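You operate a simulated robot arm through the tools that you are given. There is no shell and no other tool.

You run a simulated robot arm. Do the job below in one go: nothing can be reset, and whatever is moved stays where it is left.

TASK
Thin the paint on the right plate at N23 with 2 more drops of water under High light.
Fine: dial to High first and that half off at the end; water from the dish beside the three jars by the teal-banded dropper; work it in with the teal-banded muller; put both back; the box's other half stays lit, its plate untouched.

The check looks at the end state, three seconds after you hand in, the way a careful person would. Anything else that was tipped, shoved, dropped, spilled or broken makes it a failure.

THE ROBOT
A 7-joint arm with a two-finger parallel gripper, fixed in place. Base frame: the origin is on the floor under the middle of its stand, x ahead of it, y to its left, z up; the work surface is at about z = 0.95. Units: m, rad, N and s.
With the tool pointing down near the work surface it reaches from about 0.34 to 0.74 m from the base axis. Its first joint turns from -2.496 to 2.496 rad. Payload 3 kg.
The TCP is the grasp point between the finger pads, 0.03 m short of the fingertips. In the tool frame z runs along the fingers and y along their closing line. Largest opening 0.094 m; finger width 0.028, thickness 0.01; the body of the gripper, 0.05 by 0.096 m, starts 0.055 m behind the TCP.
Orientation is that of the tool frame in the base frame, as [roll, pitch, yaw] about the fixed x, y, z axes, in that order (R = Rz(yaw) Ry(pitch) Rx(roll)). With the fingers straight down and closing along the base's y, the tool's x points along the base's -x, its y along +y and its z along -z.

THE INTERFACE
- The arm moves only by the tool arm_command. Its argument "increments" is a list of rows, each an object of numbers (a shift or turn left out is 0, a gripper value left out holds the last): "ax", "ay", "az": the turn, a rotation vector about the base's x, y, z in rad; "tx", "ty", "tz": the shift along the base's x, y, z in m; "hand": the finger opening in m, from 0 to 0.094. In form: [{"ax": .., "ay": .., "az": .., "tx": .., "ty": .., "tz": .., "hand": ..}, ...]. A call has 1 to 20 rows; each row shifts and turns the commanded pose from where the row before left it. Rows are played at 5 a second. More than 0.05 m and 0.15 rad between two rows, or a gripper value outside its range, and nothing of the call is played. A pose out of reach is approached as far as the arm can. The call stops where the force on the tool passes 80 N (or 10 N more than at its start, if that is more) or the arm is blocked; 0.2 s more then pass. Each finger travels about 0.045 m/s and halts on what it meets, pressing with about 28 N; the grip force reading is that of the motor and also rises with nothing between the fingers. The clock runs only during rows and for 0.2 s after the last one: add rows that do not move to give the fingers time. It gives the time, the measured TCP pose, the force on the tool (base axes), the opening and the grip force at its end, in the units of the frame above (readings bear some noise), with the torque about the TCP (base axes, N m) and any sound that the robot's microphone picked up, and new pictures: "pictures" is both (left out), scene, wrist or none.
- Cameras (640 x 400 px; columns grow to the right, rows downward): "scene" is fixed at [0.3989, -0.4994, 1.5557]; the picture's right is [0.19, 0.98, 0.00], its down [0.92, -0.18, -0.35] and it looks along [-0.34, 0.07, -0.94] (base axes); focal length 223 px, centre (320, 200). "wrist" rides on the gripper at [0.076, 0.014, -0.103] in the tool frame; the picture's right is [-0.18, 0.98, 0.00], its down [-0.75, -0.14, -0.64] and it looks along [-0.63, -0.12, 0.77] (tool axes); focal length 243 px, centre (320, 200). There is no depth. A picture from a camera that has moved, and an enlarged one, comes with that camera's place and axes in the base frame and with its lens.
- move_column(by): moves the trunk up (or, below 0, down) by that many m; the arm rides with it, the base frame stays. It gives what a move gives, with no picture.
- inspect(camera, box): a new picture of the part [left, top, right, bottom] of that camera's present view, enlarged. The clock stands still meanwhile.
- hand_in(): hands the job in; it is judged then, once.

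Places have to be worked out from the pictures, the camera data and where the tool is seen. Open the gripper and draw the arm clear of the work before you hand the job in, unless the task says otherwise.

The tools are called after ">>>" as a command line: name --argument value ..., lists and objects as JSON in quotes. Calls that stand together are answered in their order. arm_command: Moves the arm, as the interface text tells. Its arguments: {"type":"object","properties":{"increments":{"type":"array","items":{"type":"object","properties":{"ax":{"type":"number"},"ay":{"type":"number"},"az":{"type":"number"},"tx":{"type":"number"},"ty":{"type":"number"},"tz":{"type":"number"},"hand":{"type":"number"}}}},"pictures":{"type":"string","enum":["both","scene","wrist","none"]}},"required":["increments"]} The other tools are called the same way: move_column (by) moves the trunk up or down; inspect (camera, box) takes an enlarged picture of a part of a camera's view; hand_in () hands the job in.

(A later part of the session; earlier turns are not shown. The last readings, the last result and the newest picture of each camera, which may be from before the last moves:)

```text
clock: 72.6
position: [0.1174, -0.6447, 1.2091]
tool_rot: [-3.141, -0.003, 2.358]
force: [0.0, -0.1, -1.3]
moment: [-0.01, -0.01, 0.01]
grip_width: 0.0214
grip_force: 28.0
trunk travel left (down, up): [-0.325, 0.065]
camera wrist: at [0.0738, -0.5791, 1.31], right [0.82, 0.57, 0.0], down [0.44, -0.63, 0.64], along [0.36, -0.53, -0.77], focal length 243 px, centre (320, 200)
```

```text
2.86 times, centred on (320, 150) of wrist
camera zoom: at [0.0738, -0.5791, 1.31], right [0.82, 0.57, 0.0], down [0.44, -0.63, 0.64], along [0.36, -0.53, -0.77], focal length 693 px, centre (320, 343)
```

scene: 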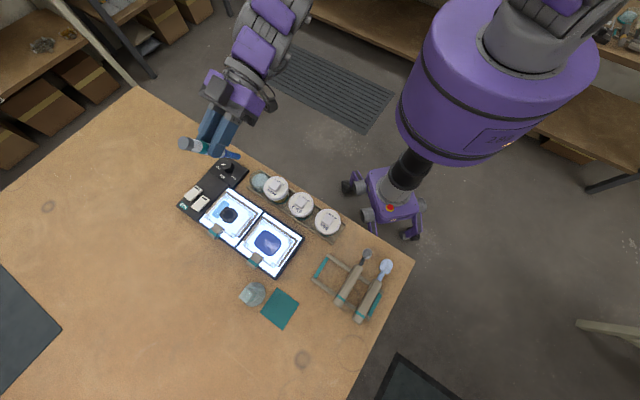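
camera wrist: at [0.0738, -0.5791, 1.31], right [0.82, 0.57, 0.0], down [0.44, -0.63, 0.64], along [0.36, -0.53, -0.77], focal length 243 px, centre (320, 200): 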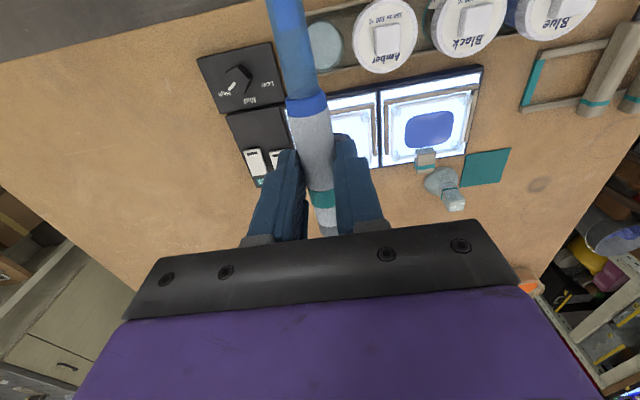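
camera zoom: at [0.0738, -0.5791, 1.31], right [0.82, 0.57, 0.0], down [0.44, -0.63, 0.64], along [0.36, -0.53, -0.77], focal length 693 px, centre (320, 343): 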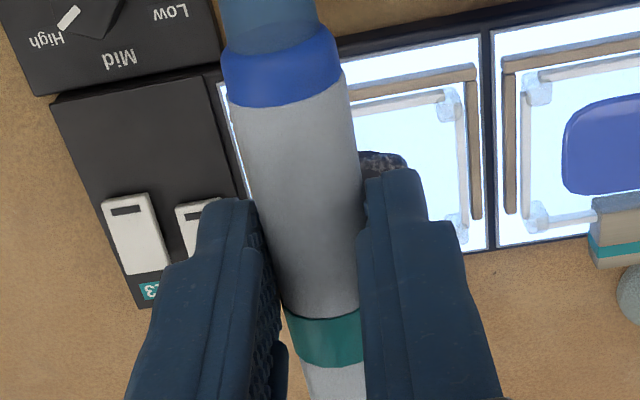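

The seat is practically unchanged (1-2 mm slip). I carry it back over the rack, still at height.

>>> arm_command --increments '[{"tx": 0.0323, "ty": 0.022}, {"tx": 0.0323, "ty": 0.022}, {"tx": 0.0323, "ty": 0.022}, {"tx": 0.0323, "ty": 0.022}, {"tx": 0.0323, "ty": 0.022}, {"tx": 0.0323, "ty": 0.022}, {"tx": 0.0323, "ty": 0.022}, {"tx": 0.0326, "ty": 0.0218}, {"tz": -0.04}, {"tz": -0.04}, {"tz": -0.04}, {"tz": -0.04}, {"tz": 0}]' --pictures "wrist"

>>> inspect --camera "wrist" --box '[200, 20, 440, 220]'

```text
clock: 75.4
position: [0.3726, -0.4703, 1.049]
tool_rot: [-3.14, 0.0, 2.357]
force: [0.5, 0.3, 0.3]
moment: [-0.05, 0.02, 0.03]
grip_width: 0.0213
grip_force: 27.7
trunk travel left (down, up): [-0.325, 0.065]
camera wrist: at [0.3304, -0.4056, 1.149], right [0.82, 0.57, 0.0], down [0.43, -0.63, 0.64], along [0.36, -0.53, -0.77], focal length 243 px, centre (320, 200)
```

wrist: 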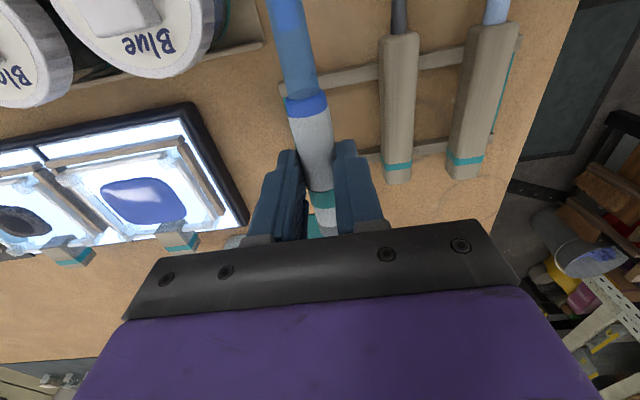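

```text
2.00 times, centred on (320, 120) of wrist
camera zoom: at [0.3304, -0.4056, 1.149], right [0.82, 0.57, 0.0], down [0.43, -0.63, 0.64], along [0.36, -0.53, -0.77], focal length 485 px, centre (320, 360)
```

zoom: 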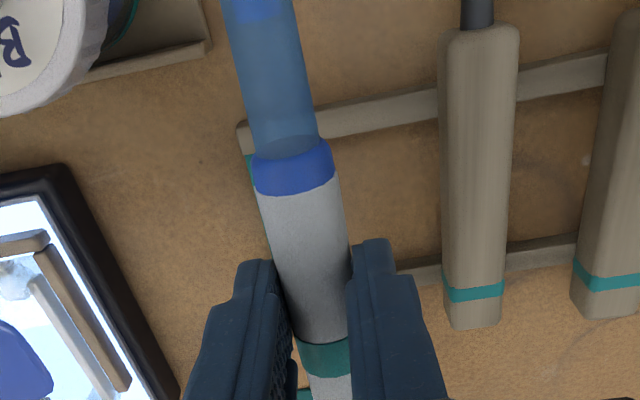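

I correct by (+2.1, +2.3) mm to match the exact pick-up pose and lower most of the way.

>>> arm_command --increments '[{"tx": 0.0021, "ty": 0.0023, "tz": -0.02}, {"tz": -0.02}, {"tz": -0.008}, {"tz": 0}]' --pictures "wrist"

>>> inspect --camera "wrist" --box '[200, 20, 440, 220]'

```text
clock: 76.4
position: [0.3771, -0.4694, 1.0027]
tool_rot: [-3.141, 0.001, 2.359]
force: [0.4, -0.8, -1.4]
moment: [-0.02, -0.01, 0.0]
grip_width: 0.0212
grip_force: 27.8
trunk travel left (down, up): [-0.325, 0.065]
camera wrist: at [0.3334, -0.4032, 1.1037], right [0.82, 0.57, 0.0], down [0.44, -0.63, 0.64], along [0.36, -0.53, -0.77], focal length 243 px, centre (320, 200)
```

wrist: 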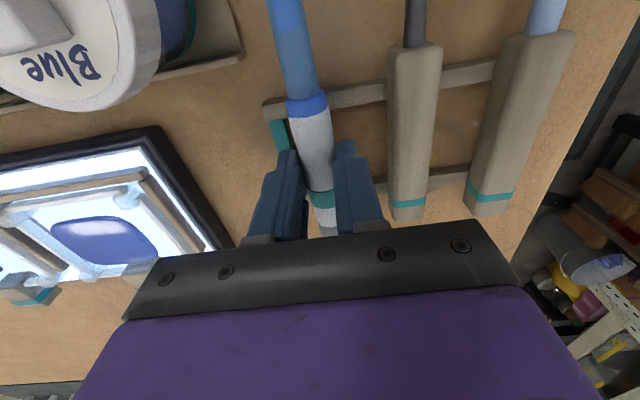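

```text
2.00 times, centred on (320, 120) of wrist
camera zoom: at [0.3334, -0.4032, 1.1037], right [0.82, 0.57, 0.0], down [0.44, -0.63, 0.64], along [0.36, -0.53, -0.77], focal length 485 px, centre (320, 360)
```

zoom: 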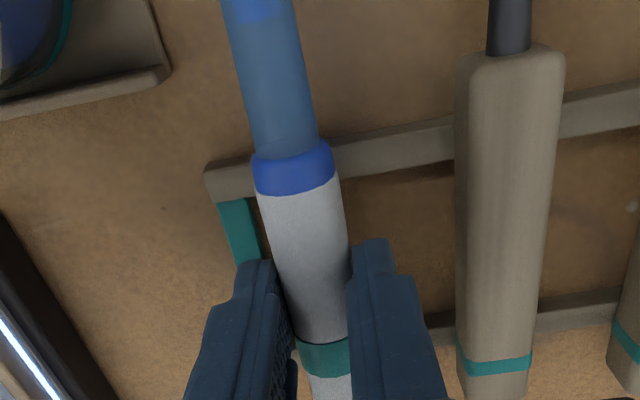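

Aligned. I lower the last 10 mm in small steps, feeling for the rails.

>>> arm_command --increments '[{"tz": -0.005}, {"tz": -0.003}, {"tz": 0}]' --pictures "none"

>>> arm_command --increments '[{"tz": -0.002}, {"tz": 0}]' --pictures "none"

```text
clock: 77.2
position: [0.3782, -0.4671, 0.9937]
tool_rot: [-3.141, 0.002, 2.36]
force: [0.3, -1.4, 0.6]
moment: [-0.06, -0.05, -0.03]
grip_width: 0.0211
grip_force: 27.6
trunk travel left (down, up): [-0.325, 0.065]
```

```text
clock: 77.8
position: [0.3785, -0.4672, 0.9936]
tool_rot: [-3.141, 0.003, 2.358]
force: [-2.0, 0.0, 15.7]
moment: [-0.49, -0.46, -0.07]
grip_width: 0.0215
grip_force: 28.1
trunk travel left (down, up): [-0.325, 0.065]
```

The barrel rests on the rails (15.7 N). I ease up 1 mm and open slowly to let go.

>>> arm_command --increments '[{"tz": 0.001}, {"hand": 0.0206}, {"hand": 0.023}, {"hand": 0.028}, {"hand": 0.036}, {"hand": 0.036}]' --pictures "wrist"

>>> inspect --camera "wrist" --box '[200, 20, 440, 220]'

```text
clock: 79.2
position: [0.3795, -0.4667, 0.9935]
tool_rot: [-3.139, -0.001, 2.359]
force: [-0.6, 0.6, 0.2]
moment: [0.01, 0.01, -0.02]
grip_width: 0.0358
grip_force: 0.0
trunk travel left (down, up): [-0.325, 0.065]
camera wrist: at [0.3347, -0.4022, 1.0937], right [0.82, 0.57, 0.0], down [0.43, -0.63, 0.64], along [0.36, -0.53, -0.77], focal length 243 px, centre (320, 200)
```

wrist: 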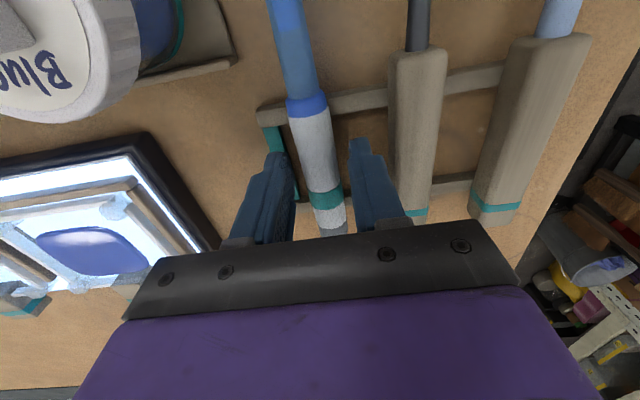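

```text
2.00 times, centred on (320, 120) of wrist
camera zoom: at [0.3347, -0.4022, 1.0937], right [0.82, 0.57, 0.0], down [0.43, -0.63, 0.64], along [0.36, -0.53, -0.77], focal length 485 px, centre (320, 360)
```

zoom: 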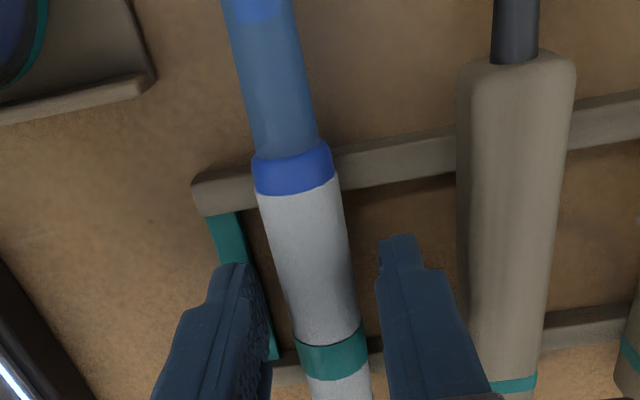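

The dropper lies on the rails again. I rise straight up and check it stays in place.

>>> arm_command --increments '[{"tz": 0.02}, {"tz": 0.03}, {"tz": 0.04}, {"tz": 0.04}, {"tz": 0.03}, {"tz": 0}]' --pictures "both"

>>> inspect --camera "wrist" --box '[200, 0, 440, 160]'

```text
clock: 80.6
position: [0.377, -0.4661, 1.1519]
tool_rot: [-3.139, 0.001, 2.36]
force: [0.1, -0.2, -0.2]
moment: [-0.01, -0.02, 0.0]
grip_width: 0.0356
grip_force: 0.0
trunk travel left (down, up): [-0.325, 0.065]
camera wrist: at [0.334, -0.4011, 1.2536], right [0.82, 0.57, 0.0], down [0.43, -0.63, 0.64], along [0.36, -0.53, -0.77], focal length 243 px, centre (320, 200)
```

scene: 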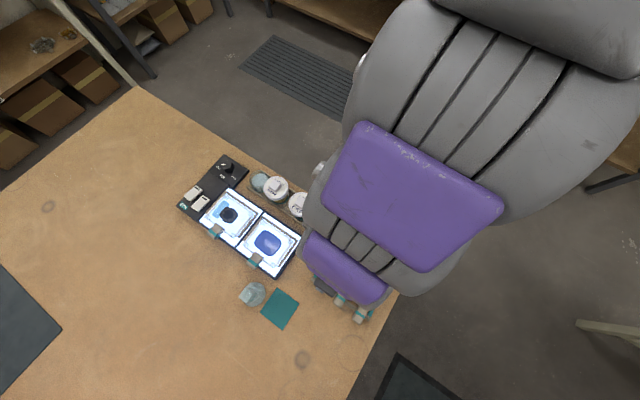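
wrist: 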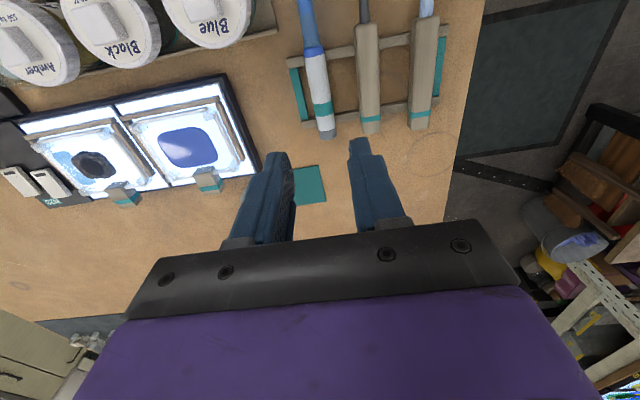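

```text
2.50 times, centred on (320, 80) of wrist
camera zoom: at [0.334, -0.4011, 1.2536], right [0.82, 0.57, 0.0], down [0.43, -0.63, 0.64], along [0.36, -0.53, -0.77], focal length 606 px, centre (320, 500)
```

zoom: 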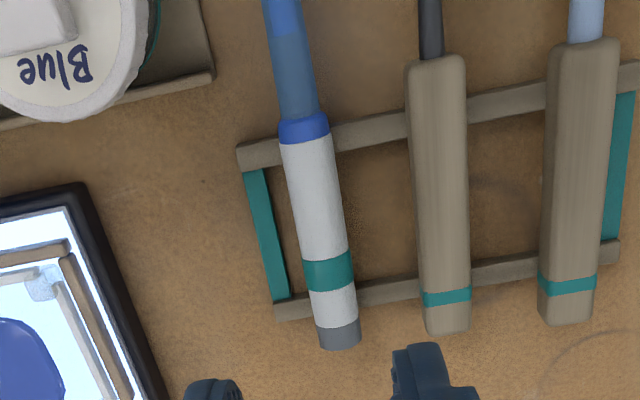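

The dropper is back in its place exactly as before. Now I move toward the muller by the cloth to see its handle closely.

>>> arm_command --increments '[{"tx": -0.011, "ty": -0.034, "hand": 0.08}, {"tx": -0.011, "ty": -0.034}, {"tx": -0.011, "ty": -0.034}, {"tx": -0.011, "ty": -0.034}, {"tx": 0}]' --pictures "wrist"

>>> inspect --camera "wrist" --box '[240, 90, 400, 210]'

>>> inspect --camera "scene" --box '[228, 270, 292, 315]'

```text
clock: 81.8
position: [0.3375, -0.6026, 1.1493]
tool_rot: [3.141, -0.001, 2.362]
force: [-0.1, 0.9, -0.3]
moment: [0.02, 0.0, 0.02]
grip_width: 0.08
grip_force: 0.0
trunk travel left (down, up): [-0.325, 0.065]
camera wrist: at [0.2937, -0.5381, 1.2513], right [0.82, 0.57, 0.0], down [0.44, -0.63, 0.64], along [0.36, -0.53, -0.77], focal length 243 px, centre (320, 200)
```

wrist: 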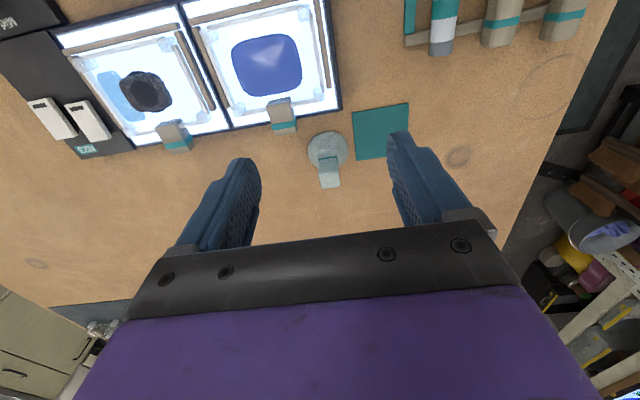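

```text
3.33 times, centred on (320, 150) of wrist
camera zoom: at [0.2937, -0.5381, 1.2513], right [0.82, 0.57, 0.0], down [0.44, -0.63, 0.64], along [0.36, -0.53, -0.77], focal length 809 px, centre (320, 367)
```

zoom: 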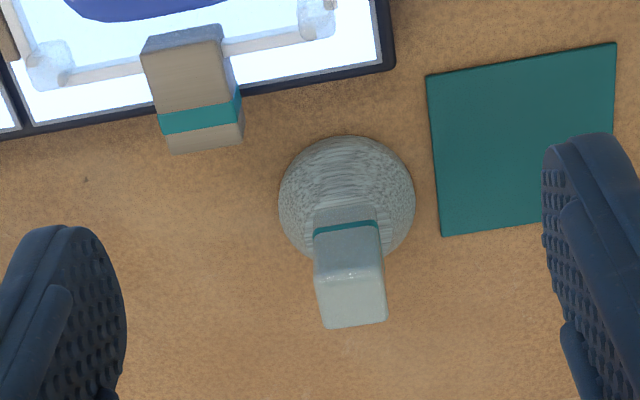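

```text
8.89 times, centred on (260, 292) of scene
camera zoom: at [0.3989, -0.4994, 1.5557], right [0.19, 0.98, 0.0], down [0.92, -0.18, -0.35], along [-0.34, 0.07, -0.94], focal length 1982 px, centre (853, -622)
```

zoom: 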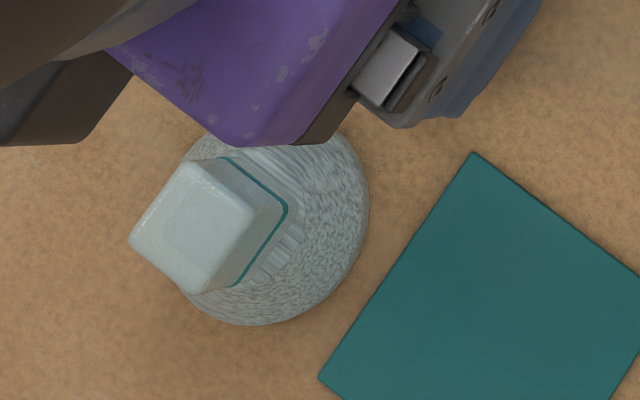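

The muller's square handle (≈23 mm, z 0.976-1.021) is aligned with the table axes at about (0.394,-0.6645). It is beyond vertical reach, so I tilt the fingers outward 30° (still closing across its side faces) and move above it.

>>> arm_command --increments '[{"ax": -0.0926, "ay": -0.0926, "hand": 0.06}, {"ax": -0.0926, "ay": -0.0926}, {"ax": -0.0926, "ay": -0.0926, "tx": 0.018, "ty": -0.02}, {"ax": -0.0926, "ay": -0.0926, "tx": 0.018, "ty": -0.02}, {"tx": 0.018, "ty": -0.02, "tz": -0.02}, {"tz": 0}]' --pictures "both"

>>> inspect --camera "wrist" --box '[200, 0, 440, 160]'

>>> inspect --camera "scene" --box '[210, 250, 306, 320]'

```text
clock: 83.2
position: [0.3905, -0.6617, 1.1329]
tool_rot: [3.141, 0.526, 2.356]
force: [-0.7, 0.2, -0.1]
moment: [-0.01, -0.01, -0.06]
grip_width: 0.0601
grip_force: 0.1
trunk travel left (down, up): [-0.325, 0.065]
camera wrist: at [0.3162, -0.5677, 1.1819], right [0.81, 0.58, 0.09], down [0.13, -0.33, 0.93], along [0.57, -0.74, -0.35], focal length 243 px, centre (320, 200)
```

scene: 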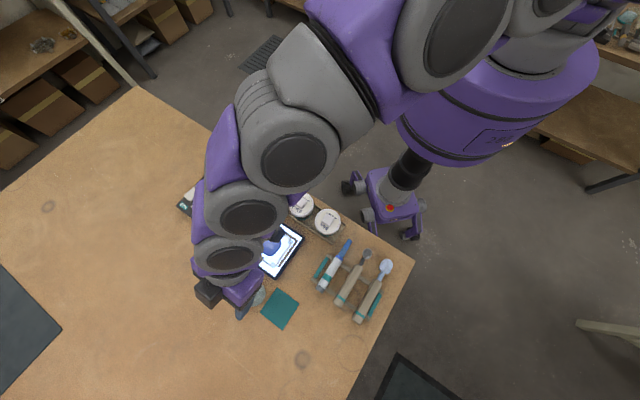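
wrist: 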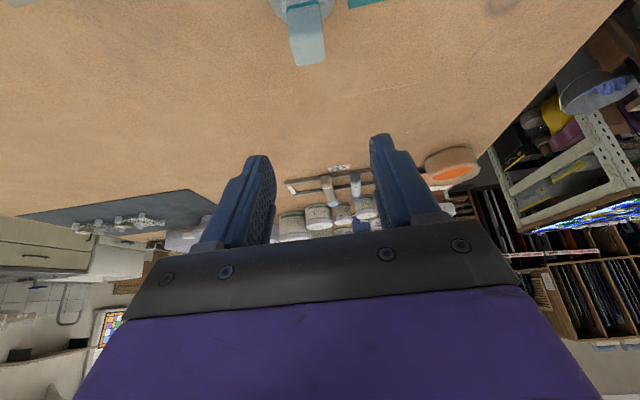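

```text
2.50 times, centred on (320, 80) of wrist
camera zoom: at [0.3162, -0.5677, 1.1819], right [0.81, 0.58, 0.09], down [0.13, -0.33, 0.93], along [0.57, -0.74, -0.35], focal length 606 px, centre (320, 500)
```

zoom: 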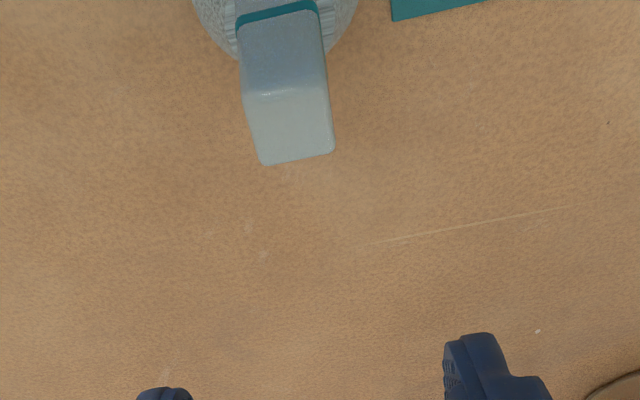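

```text
5.71 times, centred on (258, 285) of scene
camera zoom: at [0.3989, -0.4994, 1.5557], right [0.19, 0.98, 0.0], down [0.92, -0.18, -0.35], along [-0.34, 0.07, -0.94], focal length 1274 px, centre (674, -286)
```

zoom: 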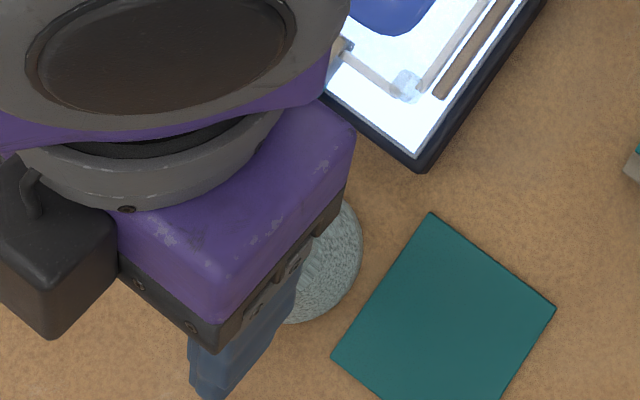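

Reach is fine and the TCP is aligned over the handle (L within 1 mm). I lower with the fingers open around the handle.

>>> arm_command --increments '[{"tx": 0.001, "ty": -0.001, "tz": -0.035}, {"tz": -0.035}, {"tz": -0.025}, {"tz": -0.01}, {"tz": 0}]' --pictures "wrist"

>>> inspect --camera "wrist" --box '[200, 60, 440, 240]'

```text
clock: 84.4
position: [0.3908, -0.6616, 1.0271]
tool_rot: [-3.141, 0.524, 2.358]
force: [0.3, -0.3, 0.5]
moment: [0.01, -0.03, 0.02]
grip_width: 0.0602
grip_force: 0.1
trunk travel left (down, up): [-0.325, 0.065]
camera wrist: at [0.3177, -0.568, 1.0764], right [0.81, 0.58, 0.09], down [0.14, -0.33, 0.93], along [0.57, -0.74, -0.35], focal length 243 px, centre (320, 200)
```

wrist: 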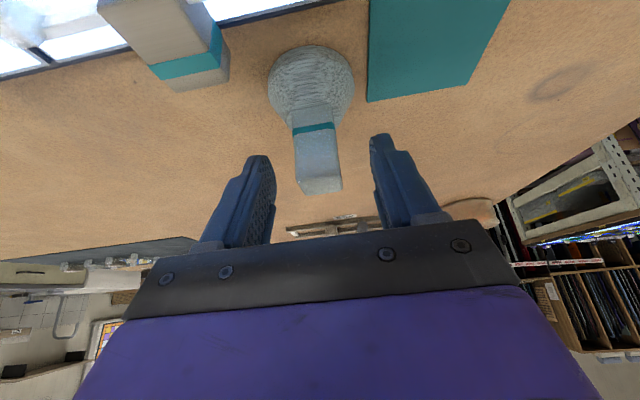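

```text
2.22 times, centred on (320, 150) of wrist
camera zoom: at [0.3177, -0.568, 1.0764], right [0.81, 0.58, 0.09], down [0.14, -0.33, 0.93], along [0.57, -0.74, -0.35], focal length 539 px, centre (320, 311)
```

zoom: 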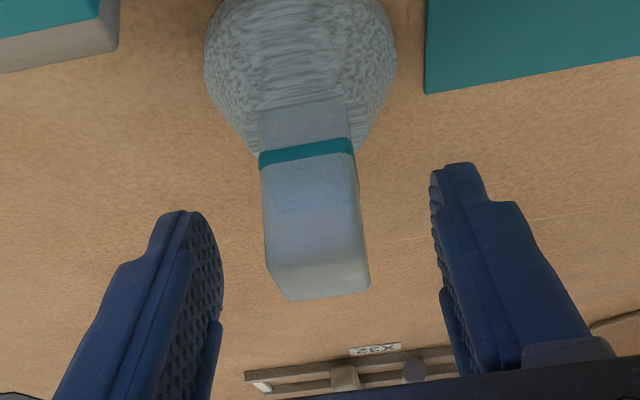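

The handle stands centred between the fingers. I lower 17 mm more and close on it.

>>> arm_command --increments '[{"tz": -0.009}, {"tz": -0.008}, {"tz": 0}]' --pictures "none"

>>> inspect --camera "wrist" --box '[200, 60, 440, 240]'

```text
clock: 85.2
position: [0.3913, -0.6619, 1.0105]
tool_rot: [-3.14, 0.523, 2.356]
force: [0.2, 0.1, 0.2]
moment: [0.01, -0.01, 0.0]
grip_width: 0.0599
grip_force: 0.2
trunk travel left (down, up): [-0.325, 0.065]
```

```text
2.22 times, centred on (320, 150) of wrist
camera zoom: at [0.3181, -0.5677, 1.0595], right [0.81, 0.58, 0.09], down [0.14, -0.33, 0.93], along [0.57, -0.74, -0.35], focal length 539 px, centre (320, 311)
```

zoom: 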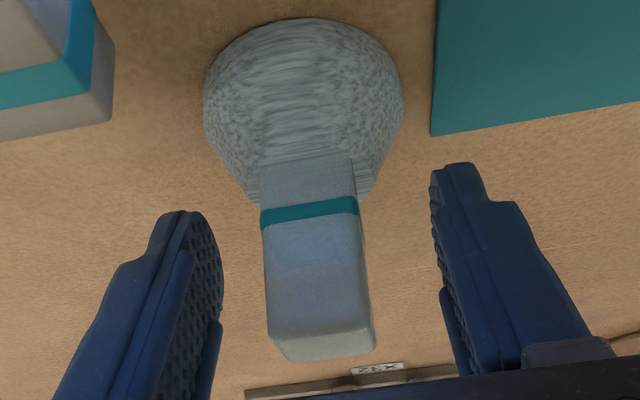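

Now I close on the handle stepwise.

>>> arm_command --increments '[{"hand": 0.045}, {"hand": 0.032}, {"hand": 0.026}, {"hand": 0.026}]' --pictures "none"

>>> arm_command --increments '[{"hand": 0.022}, {"hand": 0.018}, {"hand": 0.016}, {"hand": 0.016}]' --pictures "none"

>>> inspect --camera "wrist" --box '[200, 60, 440, 240]'

```text
clock: 86.2
position: [0.3924, -0.6619, 1.01]
tool_rot: [-3.14, 0.522, 2.358]
force: [0.6, -0.8, 0.6]
moment: [0.04, -0.05, -0.04]
grip_width: 0.028
grip_force: 27.7
trunk travel left (down, up): [-0.325, 0.065]
```

```text
clock: 87.2
position: [0.392, -0.6623, 1.0107]
tool_rot: [-3.141, 0.524, 2.359]
force: [-0.9, -1.0, 0.6]
moment: [0.01, -0.03, -0.02]
grip_width: 0.0277
grip_force: 28.1
trunk travel left (down, up): [-0.325, 0.065]
```

```text
2.22 times, centred on (320, 150) of wrist
camera zoom: at [0.3179, -0.5678, 1.0594], right [0.81, 0.58, 0.09], down [0.14, -0.33, 0.93], along [0.57, -0.74, -0.35], focal length 539 px, centre (320, 311)
```

zoom: 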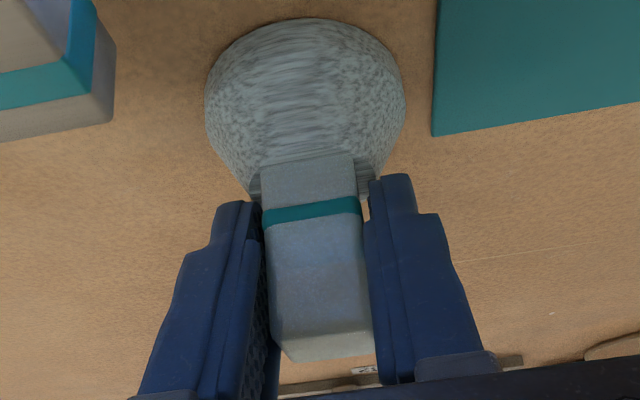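

The opening stopped at 27.7 mm, wider than the handle: the fingertips are pinching the flare below it. I open, raise 9 mm, and re-close on the flat handle itself.

>>> arm_command --increments '[{"hand": 0.03}, {"hand": 0.04}, {"hand": 0.04}, {"tz": 0.005}, {"tz": 0.004}, {"hand": 0.03}, {"hand": 0.026}, {"hand": 0.022}, {"hand": 0.016}, {"hand": 0.016}, {"hand": 0.016}]' --pictures "none"

>>> inspect --camera "wrist" --box '[200, 60, 440, 240]'

```text
clock: 89.6
position: [0.3906, -0.6639, 1.0205]
tool_rot: [-3.14, 0.524, 2.36]
force: [-0.3, 0.2, 0.5]
moment: [0.02, 0.0, 0.0]
grip_width: 0.0281
grip_force: 27.9
trunk travel left (down, up): [-0.325, 0.065]
```

```text
2.22 times, centred on (320, 150) of wrist
camera zoom: at [0.3179, -0.5691, 1.0685], right [0.81, 0.58, 0.09], down [0.14, -0.33, 0.93], along [0.57, -0.74, -0.35], focal length 539 px, centre (320, 311)
```

zoom: 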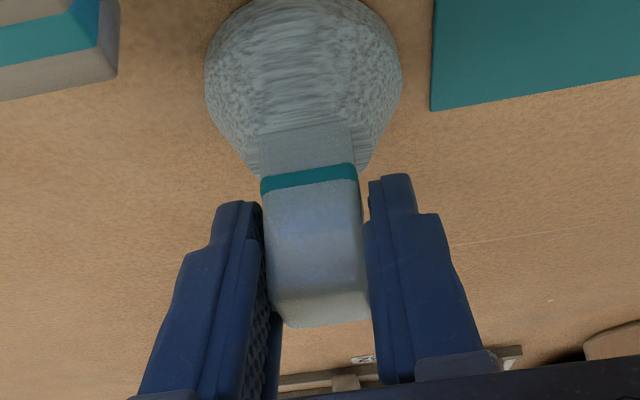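

The width is again 28 mm, so that is simply the handle's thickness, held squarely. I lift a little and check the hold.

>>> arm_command --increments '[{"tz": 0.005}, {"tz": 0.01}, {"tz": 0.02}, {"tz": 0}]' --pictures "both"

>>> inspect --camera "wrist" --box '[200, 60, 440, 240]'

```text
clock: 90.6
position: [0.3916, -0.6652, 1.0541]
tool_rot: [-3.139, 0.523, 2.358]
force: [0.8, 0.1, -2.3]
moment: [-0.03, 0.06, 0.02]
grip_width: 0.0276
grip_force: 27.7
trunk travel left (down, up): [-0.325, 0.065]
camera wrist: at [0.3181, -0.5709, 1.1031], right [0.81, 0.58, 0.09], down [0.14, -0.33, 0.93], along [0.57, -0.74, -0.35], focal length 243 px, centre (320, 200)
```

scene: 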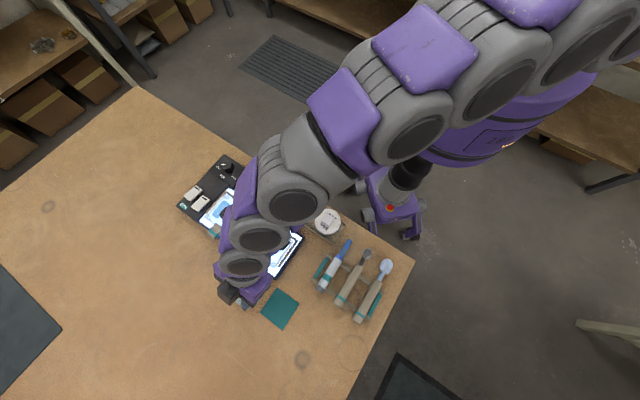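
wrist: 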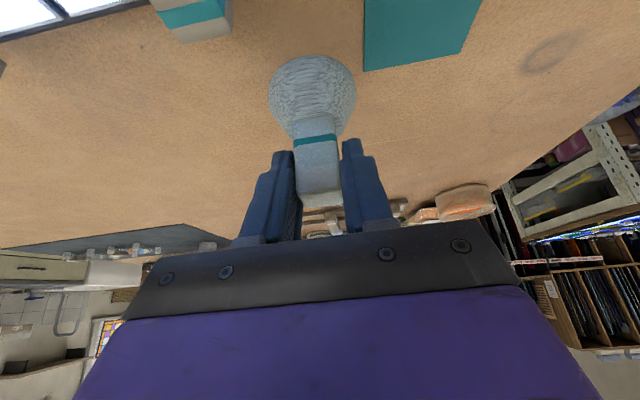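

```text
2.22 times, centred on (320, 150) of wrist
camera zoom: at [0.3181, -0.5709, 1.1031], right [0.81, 0.58, 0.09], down [0.14, -0.33, 0.93], along [0.57, -0.74, -0.35], focal length 539 px, centre (320, 311)
```

zoom: 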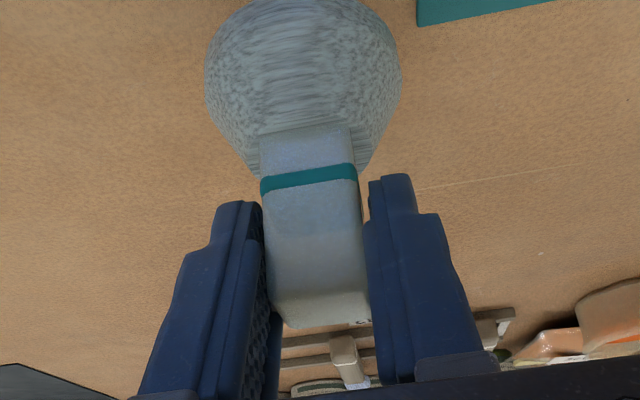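

The muller is held upright (about 2 N). I lift it high and carry it over to above the black paint.

>>> arm_command --increments '[{"tz": 0.035}, {"tz": 0.035}, {"tx": -0.0356, "ty": -0.0073}, {"tx": -0.0356, "ty": -0.0073}, {"tx": -0.0356, "ty": -0.0073}, {"tx": -0.0356, "ty": -0.0073}, {"tx": -0.0356, "ty": -0.0073}, {"tx": -0.0357, "ty": -0.0071}, {"tz": 0}]' --pictures "both"

>>> inspect --camera "scene" --box '[180, 170, 276, 240]'

>>> inspect --camera "wrist" --box '[160, 0, 480, 200]'

```text
clock: 92.6
position: [0.1788, -0.7062, 1.1244]
tool_rot: [-3.14, 0.525, 2.361]
force: [0.7, 0.2, -2.3]
moment: [0.02, 0.02, 0.0]
grip_width: 0.028
grip_force: 28.2
trunk travel left (down, up): [-0.325, 0.065]
camera wrist: at [0.1049, -0.6126, 1.1732], right [0.81, 0.58, 0.09], down [0.14, -0.33, 0.93], along [0.58, -0.74, -0.35], focal length 243 px, centre (320, 200)
```

scene: 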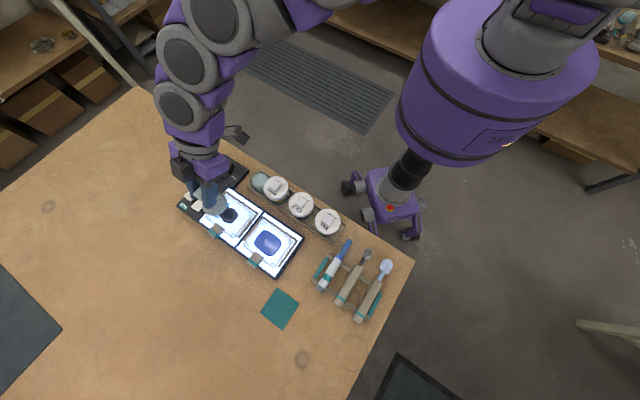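
wrist: 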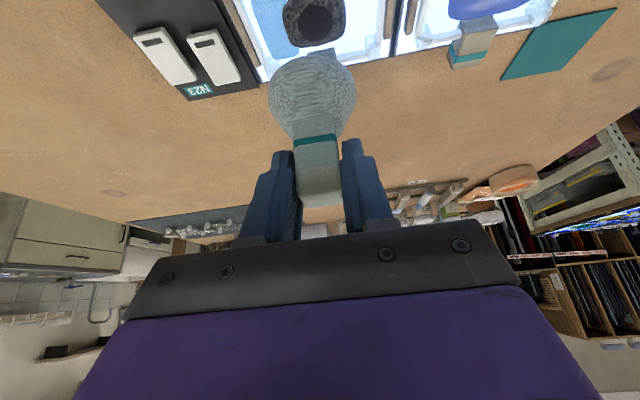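

```text
5.71 times, centred on (228, 205) of scene
camera zoom: at [0.3989, -0.4994, 1.5557], right [0.19, 0.98, 0.0], down [0.92, -0.18, -0.35], along [-0.34, 0.07, -0.94], focal length 1274 px, centre (846, 171)
```

zoom: 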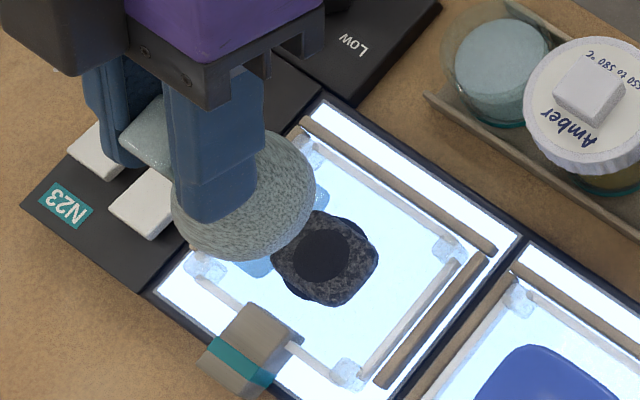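

```text
2.00 times, centred on (320, 100) of wrist
camera zoom: at [0.1049, -0.6126, 1.1732], right [0.81, 0.58, 0.09], down [0.14, -0.33, 0.93], along [0.58, -0.74, -0.35], focal length 485 px, centre (320, 400)
```

zoom: 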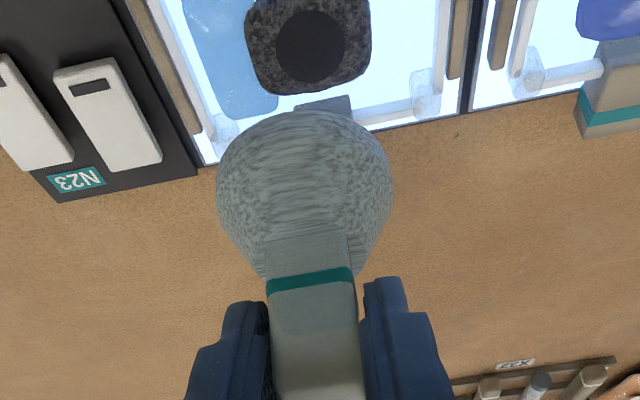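

The muller's base is right above the paint. I lower it, quickly at first and then in small steps until it just rests on the paint.

>>> arm_command --increments '[{"tx": -0.001, "ty": 0.001, "tz": -0.03}, {"tz": -0.025}, {"tz": 0}]' --pictures "none"

>>> inspect --camera "scene" --box '[180, 170, 276, 240]'

>>> inspect --camera "wrist" --box '[200, 20, 440, 180]'

```text
clock: 93.4
position: [0.1801, -0.7049, 1.0683]
tool_rot: [-3.139, 0.523, 2.36]
force: [-0.3, -0.7, -1.8]
moment: [0.01, 0.03, -0.02]
grip_width: 0.0278
grip_force: 27.8
trunk travel left (down, up): [-0.325, 0.065]
```

```text
5.71 times, centred on (228, 205) of scene
camera zoom: at [0.3989, -0.4994, 1.5557], right [0.19, 0.98, 0.0], down [0.92, -0.18, -0.35], along [-0.34, 0.07, -0.94], focal length 1274 px, centre (846, 171)
```

zoom: 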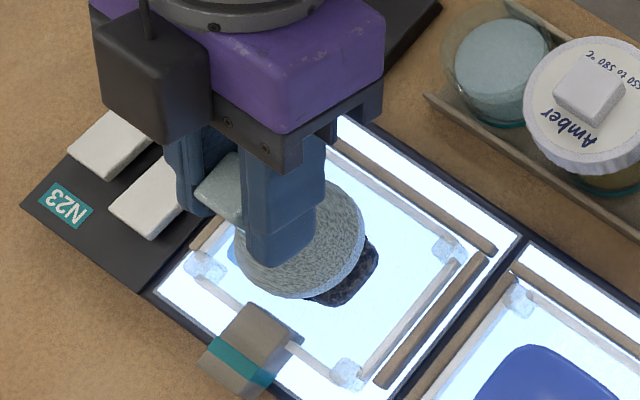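

```text
2.50 times, centred on (320, 100) of wrist
camera zoom: at [0.1063, -0.6116, 1.1181], right [0.81, 0.58, 0.09], down [0.14, -0.33, 0.93], along [0.57, -0.74, -0.35], focal length 606 px, centre (320, 450)
```

zoom: 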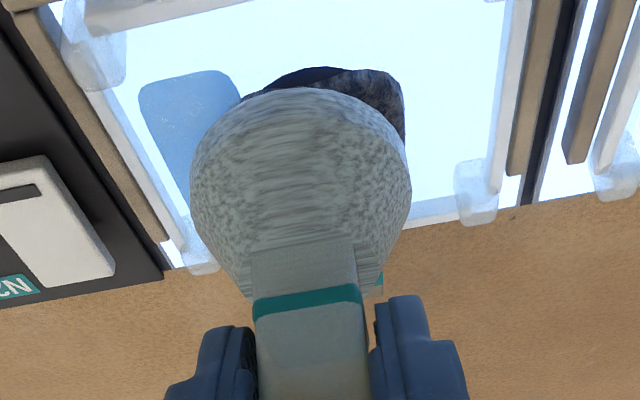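

The base hovers about 2 cm above the plate, clear of the clamp. I continue down in small steps, watching the vertical force.

>>> arm_command --increments '[{"tz": -0.006}, {"tz": -0.004}, {"tz": 0}]' --pictures "none"

>>> arm_command --increments '[{"tz": -0.003}, {"tz": 0}]' --pictures "none"

>>> arm_command --increments '[{"tz": -0.003}, {"tz": 0}]' --pictures "none"

>>> inspect --camera "scene" --box '[180, 170, 276, 240]'

```text
clock: 94.2
position: [0.1784, -0.7066, 1.0595]
tool_rot: [-3.14, 0.523, 2.358]
force: [0.1, 0.2, -1.7]
moment: [0.05, -0.03, 0.02]
grip_width: 0.0278
grip_force: 28.4
trunk travel left (down, up): [-0.325, 0.065]
```

```text
clock: 94.8
position: [0.1772, -0.7062, 1.0557]
tool_rot: [-3.14, 0.525, 2.358]
force: [0.2, 0.1, -2.3]
moment: [0.0, -0.02, 0.0]
grip_width: 0.0278
grip_force: 27.7
trunk travel left (down, up): [-0.325, 0.065]
```

```text
clock: 95.4
position: [0.1773, -0.707, 1.0559]
tool_rot: [-3.137, 0.527, 2.362]
force: [1.2, -2.3, 10.9]
moment: [0.01, 0.06, 0.0]
grip_width: 0.0276
grip_force: 28.2
trunk travel left (down, up): [-0.325, 0.065]
```

```text
5.71 times, centred on (228, 205) of scene
camera zoom: at [0.3989, -0.4994, 1.5557], right [0.19, 0.98, 0.0], down [0.92, -0.18, -0.35], along [-0.34, 0.07, -0.94], focal length 1274 px, centre (846, 171)
```

zoom: 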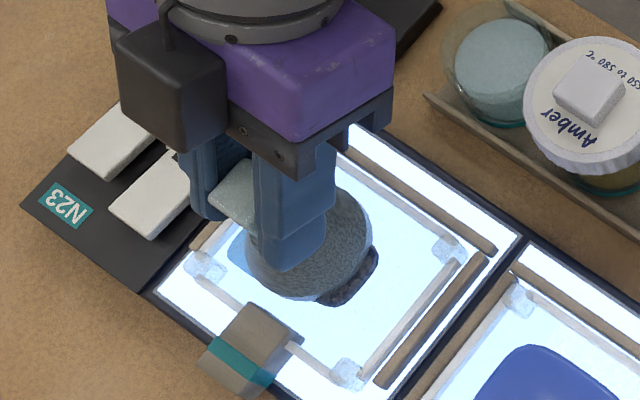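

The muller rests on the paint with about 11 N. I start working it with a small ellipse (±5 mm along the box, ±2.5 mm across), well inside the plate, then look.

>>> arm_command --increments '[{"tx": 0.0018, "ty": 0.0018, "tz": 0.0005}, {"tx": 0.0018, "ty": 0.0018}, {"tx": 0.0004, "ty": -0.0017}, {"tx": -0.0011, "ty": -0.0024}, {"tx": -0.0022, "ty": -0.0022}, {"tx": -0.0024, "ty": -0.0011}, {"tx": -0.0017, "ty": 0.0004}, {"tx": -0.0004, "ty": 0.0017}, {"tx": 0.0011, "ty": 0.0024}, {"tx": 0.0022, "ty": 0.0022}, {"tx": 0.0024, "ty": 0.0011}, {"tx": 0.0017, "ty": -0.0004}]' --pictures "none"

>>> inspect --camera "scene" --box '[180, 170, 276, 240]'

>>> inspect --camera "wrist" --box '[200, 20, 440, 180]'

```text
clock: 98.0
position: [0.1779, -0.7018, 1.0544]
tool_rot: [-3.138, 0.525, 2.359]
force: [-4.7, 0.6, 9.7]
moment: [0.13, 0.13, 0.0]
grip_width: 0.0276
grip_force: 27.8
trunk travel left (down, up): [-0.325, 0.065]
```

```text
5.71 times, centred on (228, 205) of scene
camera zoom: at [0.3989, -0.4994, 1.5557], right [0.19, 0.98, 0.0], down [0.92, -0.18, -0.35], along [-0.34, 0.07, -0.94], focal length 1274 px, centre (846, 171)
```

zoom: 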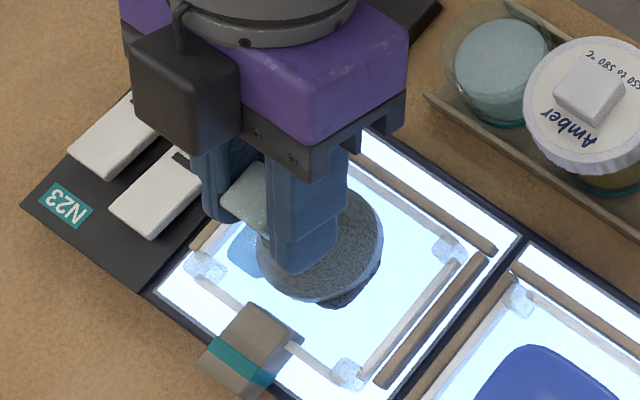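

```text
2.50 times, centred on (320, 100) of wrist
camera zoom: at [0.1055, -0.6078, 1.1035], right [0.81, 0.58, 0.09], down [0.14, -0.33, 0.93], along [0.57, -0.74, -0.35], focal length 606 px, centre (320, 450)
```

zoom: 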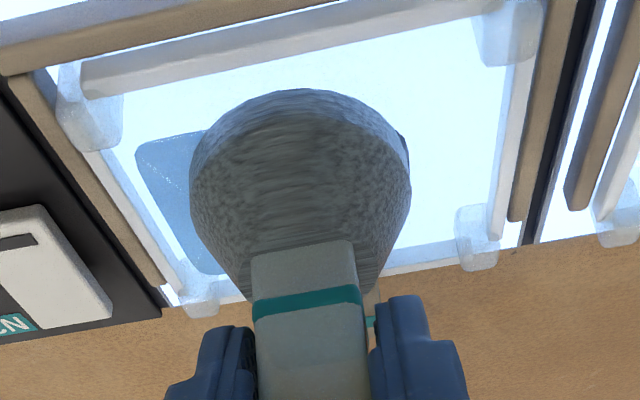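

Contact is steady and nothing else is touched. I do two more ellipses in one go, then lift slightly to see the paint.

>>> arm_command --increments '[{"tx": 0.0004, "ty": -0.0017}, {"tx": -0.0011, "ty": -0.0024}, {"tx": -0.0022, "ty": -0.0022}, {"tx": -0.0024, "ty": -0.0011}, {"tx": -0.0017, "ty": 0.0004}, {"tx": -0.0004, "ty": 0.0017}, {"tx": 0.0011, "ty": 0.0024}, {"tx": 0.0022, "ty": 0.0022}, {"tx": 0.0024, "ty": 0.0011}, {"tx": 0.0017, "ty": -0.0004}, {"tx": 0.0004, "ty": -0.0017}, {"tx": -0.0011, "ty": -0.0024}, {"tx": -0.0022, "ty": -0.0022}, {"tx": -0.0024, "ty": -0.0011}, {"tx": -0.0017, "ty": 0.0004}, {"tx": -0.0004, "ty": 0.0017}, {"tx": 0.0011, "ty": 0.0024}, {"tx": 0.0022, "ty": 0.0022}, {"tx": 0.0024, "ty": 0.0011}, {"tx": 0.0017, "ty": -0.0004}]' --pictures "none"

>>> inspect --camera "wrist" --box '[200, 20, 440, 180]'

```text
clock: 102.2
position: [0.1779, -0.7018, 1.0529]
tool_rot: [-3.139, 0.524, 2.356]
force: [-4.3, 2.2, 10.4]
moment: [0.12, 0.14, 0.01]
grip_width: 0.0279
grip_force: 28.0
trunk travel left (down, up): [-0.325, 0.065]
```

```text
2.50 times, centred on (320, 100) of wrist
camera zoom: at [0.1053, -0.6078, 1.1031], right [0.81, 0.58, 0.09], down [0.14, -0.33, 0.93], along [0.57, -0.74, -0.35], focal length 606 px, centre (320, 450)
```

zoom: 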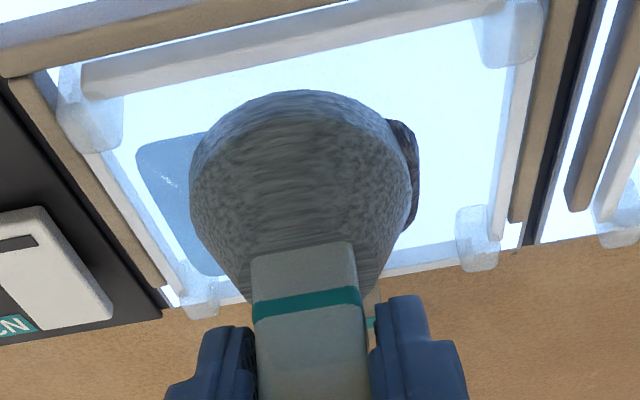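

The wet pool still shows; the paint bulges a little at the right. I lift the muller 3 cm to see the state.

>>> arm_command --increments '[{"tz": 0.015}, {"tz": 0.025}, {"tz": 0.02}, {"tx": -0.02, "ty": 0.02}, {"tx": -0.02, "ty": 0.02}, {"tz": 0}]' --pictures "none"

>>> inspect --camera "scene" --box '[180, 170, 276, 240]'

>>> inspect --camera "wrist" --box '[160, 0, 480, 200]'

```text
clock: 103.6
position: [0.1427, -0.6621, 1.1131]
tool_rot: [-3.141, 0.521, 2.36]
force: [0.7, -0.3, -0.9]
moment: [-0.01, 0.03, -0.02]
grip_width: 0.028
grip_force: 27.7
trunk travel left (down, up): [-0.325, 0.065]
```

```text
5.71 times, centred on (228, 205) of scene
camera zoom: at [0.3989, -0.4994, 1.5557], right [0.19, 0.98, 0.0], down [0.92, -0.18, -0.35], along [-0.34, 0.07, -0.94], focal length 1274 px, centre (846, 171)
```

zoom: 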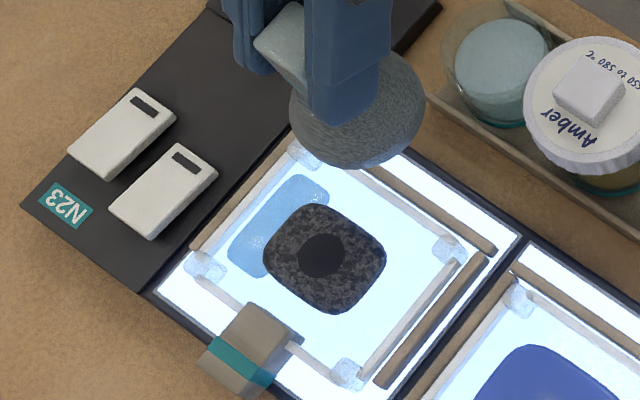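

```text
2.00 times, centred on (320, 100) of wrist
camera zoom: at [0.0694, -0.5678, 1.1626], right [0.81, 0.58, 0.09], down [0.14, -0.33, 0.93], along [0.57, -0.74, -0.35], focal length 485 px, centre (320, 400)
```

zoom: 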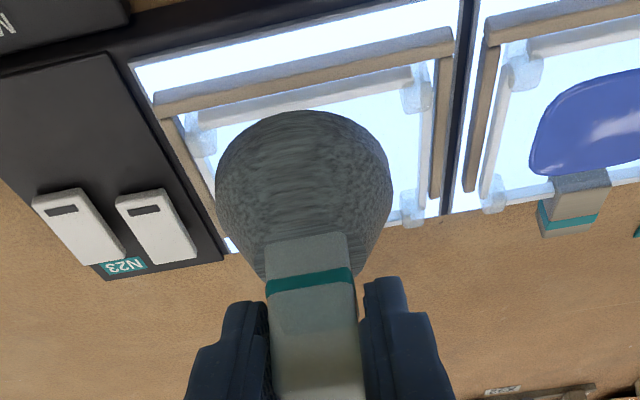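

Mixing is progressing: the grainy cake has spread and its dry centre shrank. I take a detailed reference and continue mulling.

>>> inspect --camera "scene" --box '[204, 190, 252, 230]'

>>> arm_command --increments '[{"tx": 0.0185, "ty": -0.0225}, {"tx": 0.0185, "ty": -0.0225}, {"tz": -0.025}, {"tz": -0.02}, {"tz": -0.008}, {"tz": -0.004}, {"tz": 0}]' --pictures "none"

>>> inspect --camera "wrist" --box '[200, 20, 440, 180]'

```text
10.00 times, centred on (228, 210) of scene
camera zoom: at [0.3989, -0.4994, 1.5557], right [0.19, 0.98, 0.0], down [0.92, -0.18, -0.35], along [-0.34, 0.07, -0.94], focal length 2230 px, centre (1240, 100)
```

zoom: 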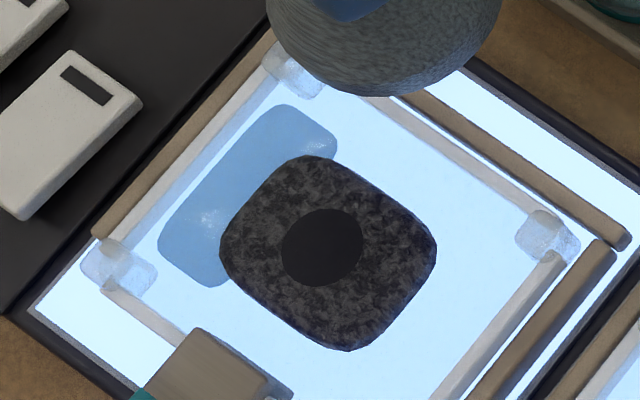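

```text
clock: 105.2
position: [0.1769, -0.7066, 1.0559]
tool_rot: [-3.139, 0.523, 2.358]
force: [-0.9, 0.5, -2.7]
moment: [-0.01, 0.0, -0.01]
grip_width: 0.0278
grip_force: 28.5
trunk travel left (down, up): [-0.325, 0.065]
```

```text
2.50 times, centred on (320, 100) of wrist
camera zoom: at [0.104, -0.6129, 1.1053], right [0.81, 0.58, 0.09], down [0.14, -0.33, 0.93], along [0.57, -0.74, -0.35], focal length 606 px, centre (320, 450)
```

zoom: 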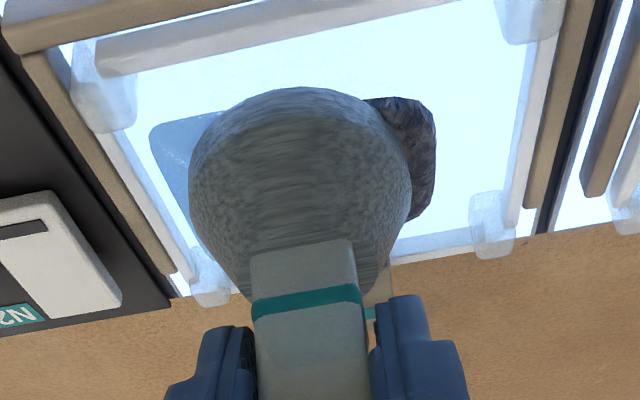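

The dry centre is shrinking in proportion to the strokes. I touch down again (3 mm) and run three quicker ellipses.

>>> arm_command --increments '[{"tz": -0.003}, {"tx": 0.0035, "ty": 0.0035}, {"tx": -0.0002, "ty": -0.0033}, {"tx": -0.0035, "ty": -0.0035}, {"tx": -0.0033, "ty": -0.0002}, {"tx": 0.0002, "ty": 0.0033}, {"tx": 0.0035, "ty": 0.0035}, {"tx": 0.0033, "ty": 0.0002}, {"tx": -0.0002, "ty": -0.0033}, {"tx": -0.0035, "ty": -0.0035}, {"tx": -0.0033, "ty": -0.0002}, {"tx": 0.0002, "ty": 0.0033}, {"tx": 0.0035, "ty": 0.0035}, {"tx": 0.0033, "ty": 0.0002}, {"tx": -0.0002, "ty": -0.0033}, {"tx": -0.0035, "ty": -0.0035}, {"tx": -0.0033, "ty": -0.0002}, {"tx": 0.0002, "ty": 0.0033}, {"tx": 0.0035, "ty": 0.0035}, {"tx": 0.0033, "ty": 0.0002}]' --pictures "none"

>>> inspect --camera "wrist" --box '[200, 20, 440, 180]'

>>> inspect --camera "scene" --box '[180, 170, 276, 240]'

```text
clock: 109.4
position: [0.1785, -0.704, 1.0541]
tool_rot: [-3.137, 0.523, 2.359]
force: [-5.7, -0.6, 14.6]
moment: [-0.11, -0.02, -0.03]
grip_width: 0.0276
grip_force: 28.1
trunk travel left (down, up): [-0.325, 0.065]
```

```text
2.50 times, centred on (320, 100) of wrist
camera zoom: at [0.1048, -0.6094, 1.1029], right [0.81, 0.58, 0.09], down [0.14, -0.33, 0.93], along [0.57, -0.74, -0.35], focal length 606 px, centre (320, 450)
```

zoom: 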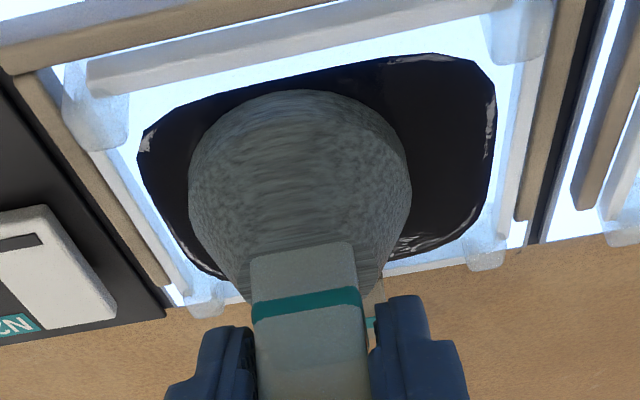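

```text
5.71 times, centred on (228, 205) of scene
camera zoom: at [0.3989, -0.4994, 1.5557], right [0.19, 0.98, 0.0], down [0.92, -0.18, -0.35], along [-0.34, 0.07, -0.94], focal length 1274 px, centre (846, 171)
```

zoom: 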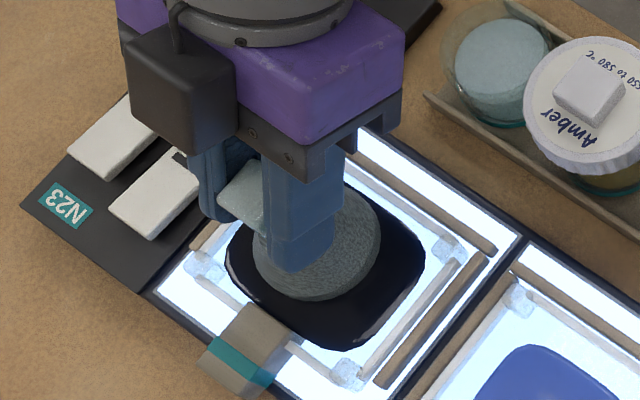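

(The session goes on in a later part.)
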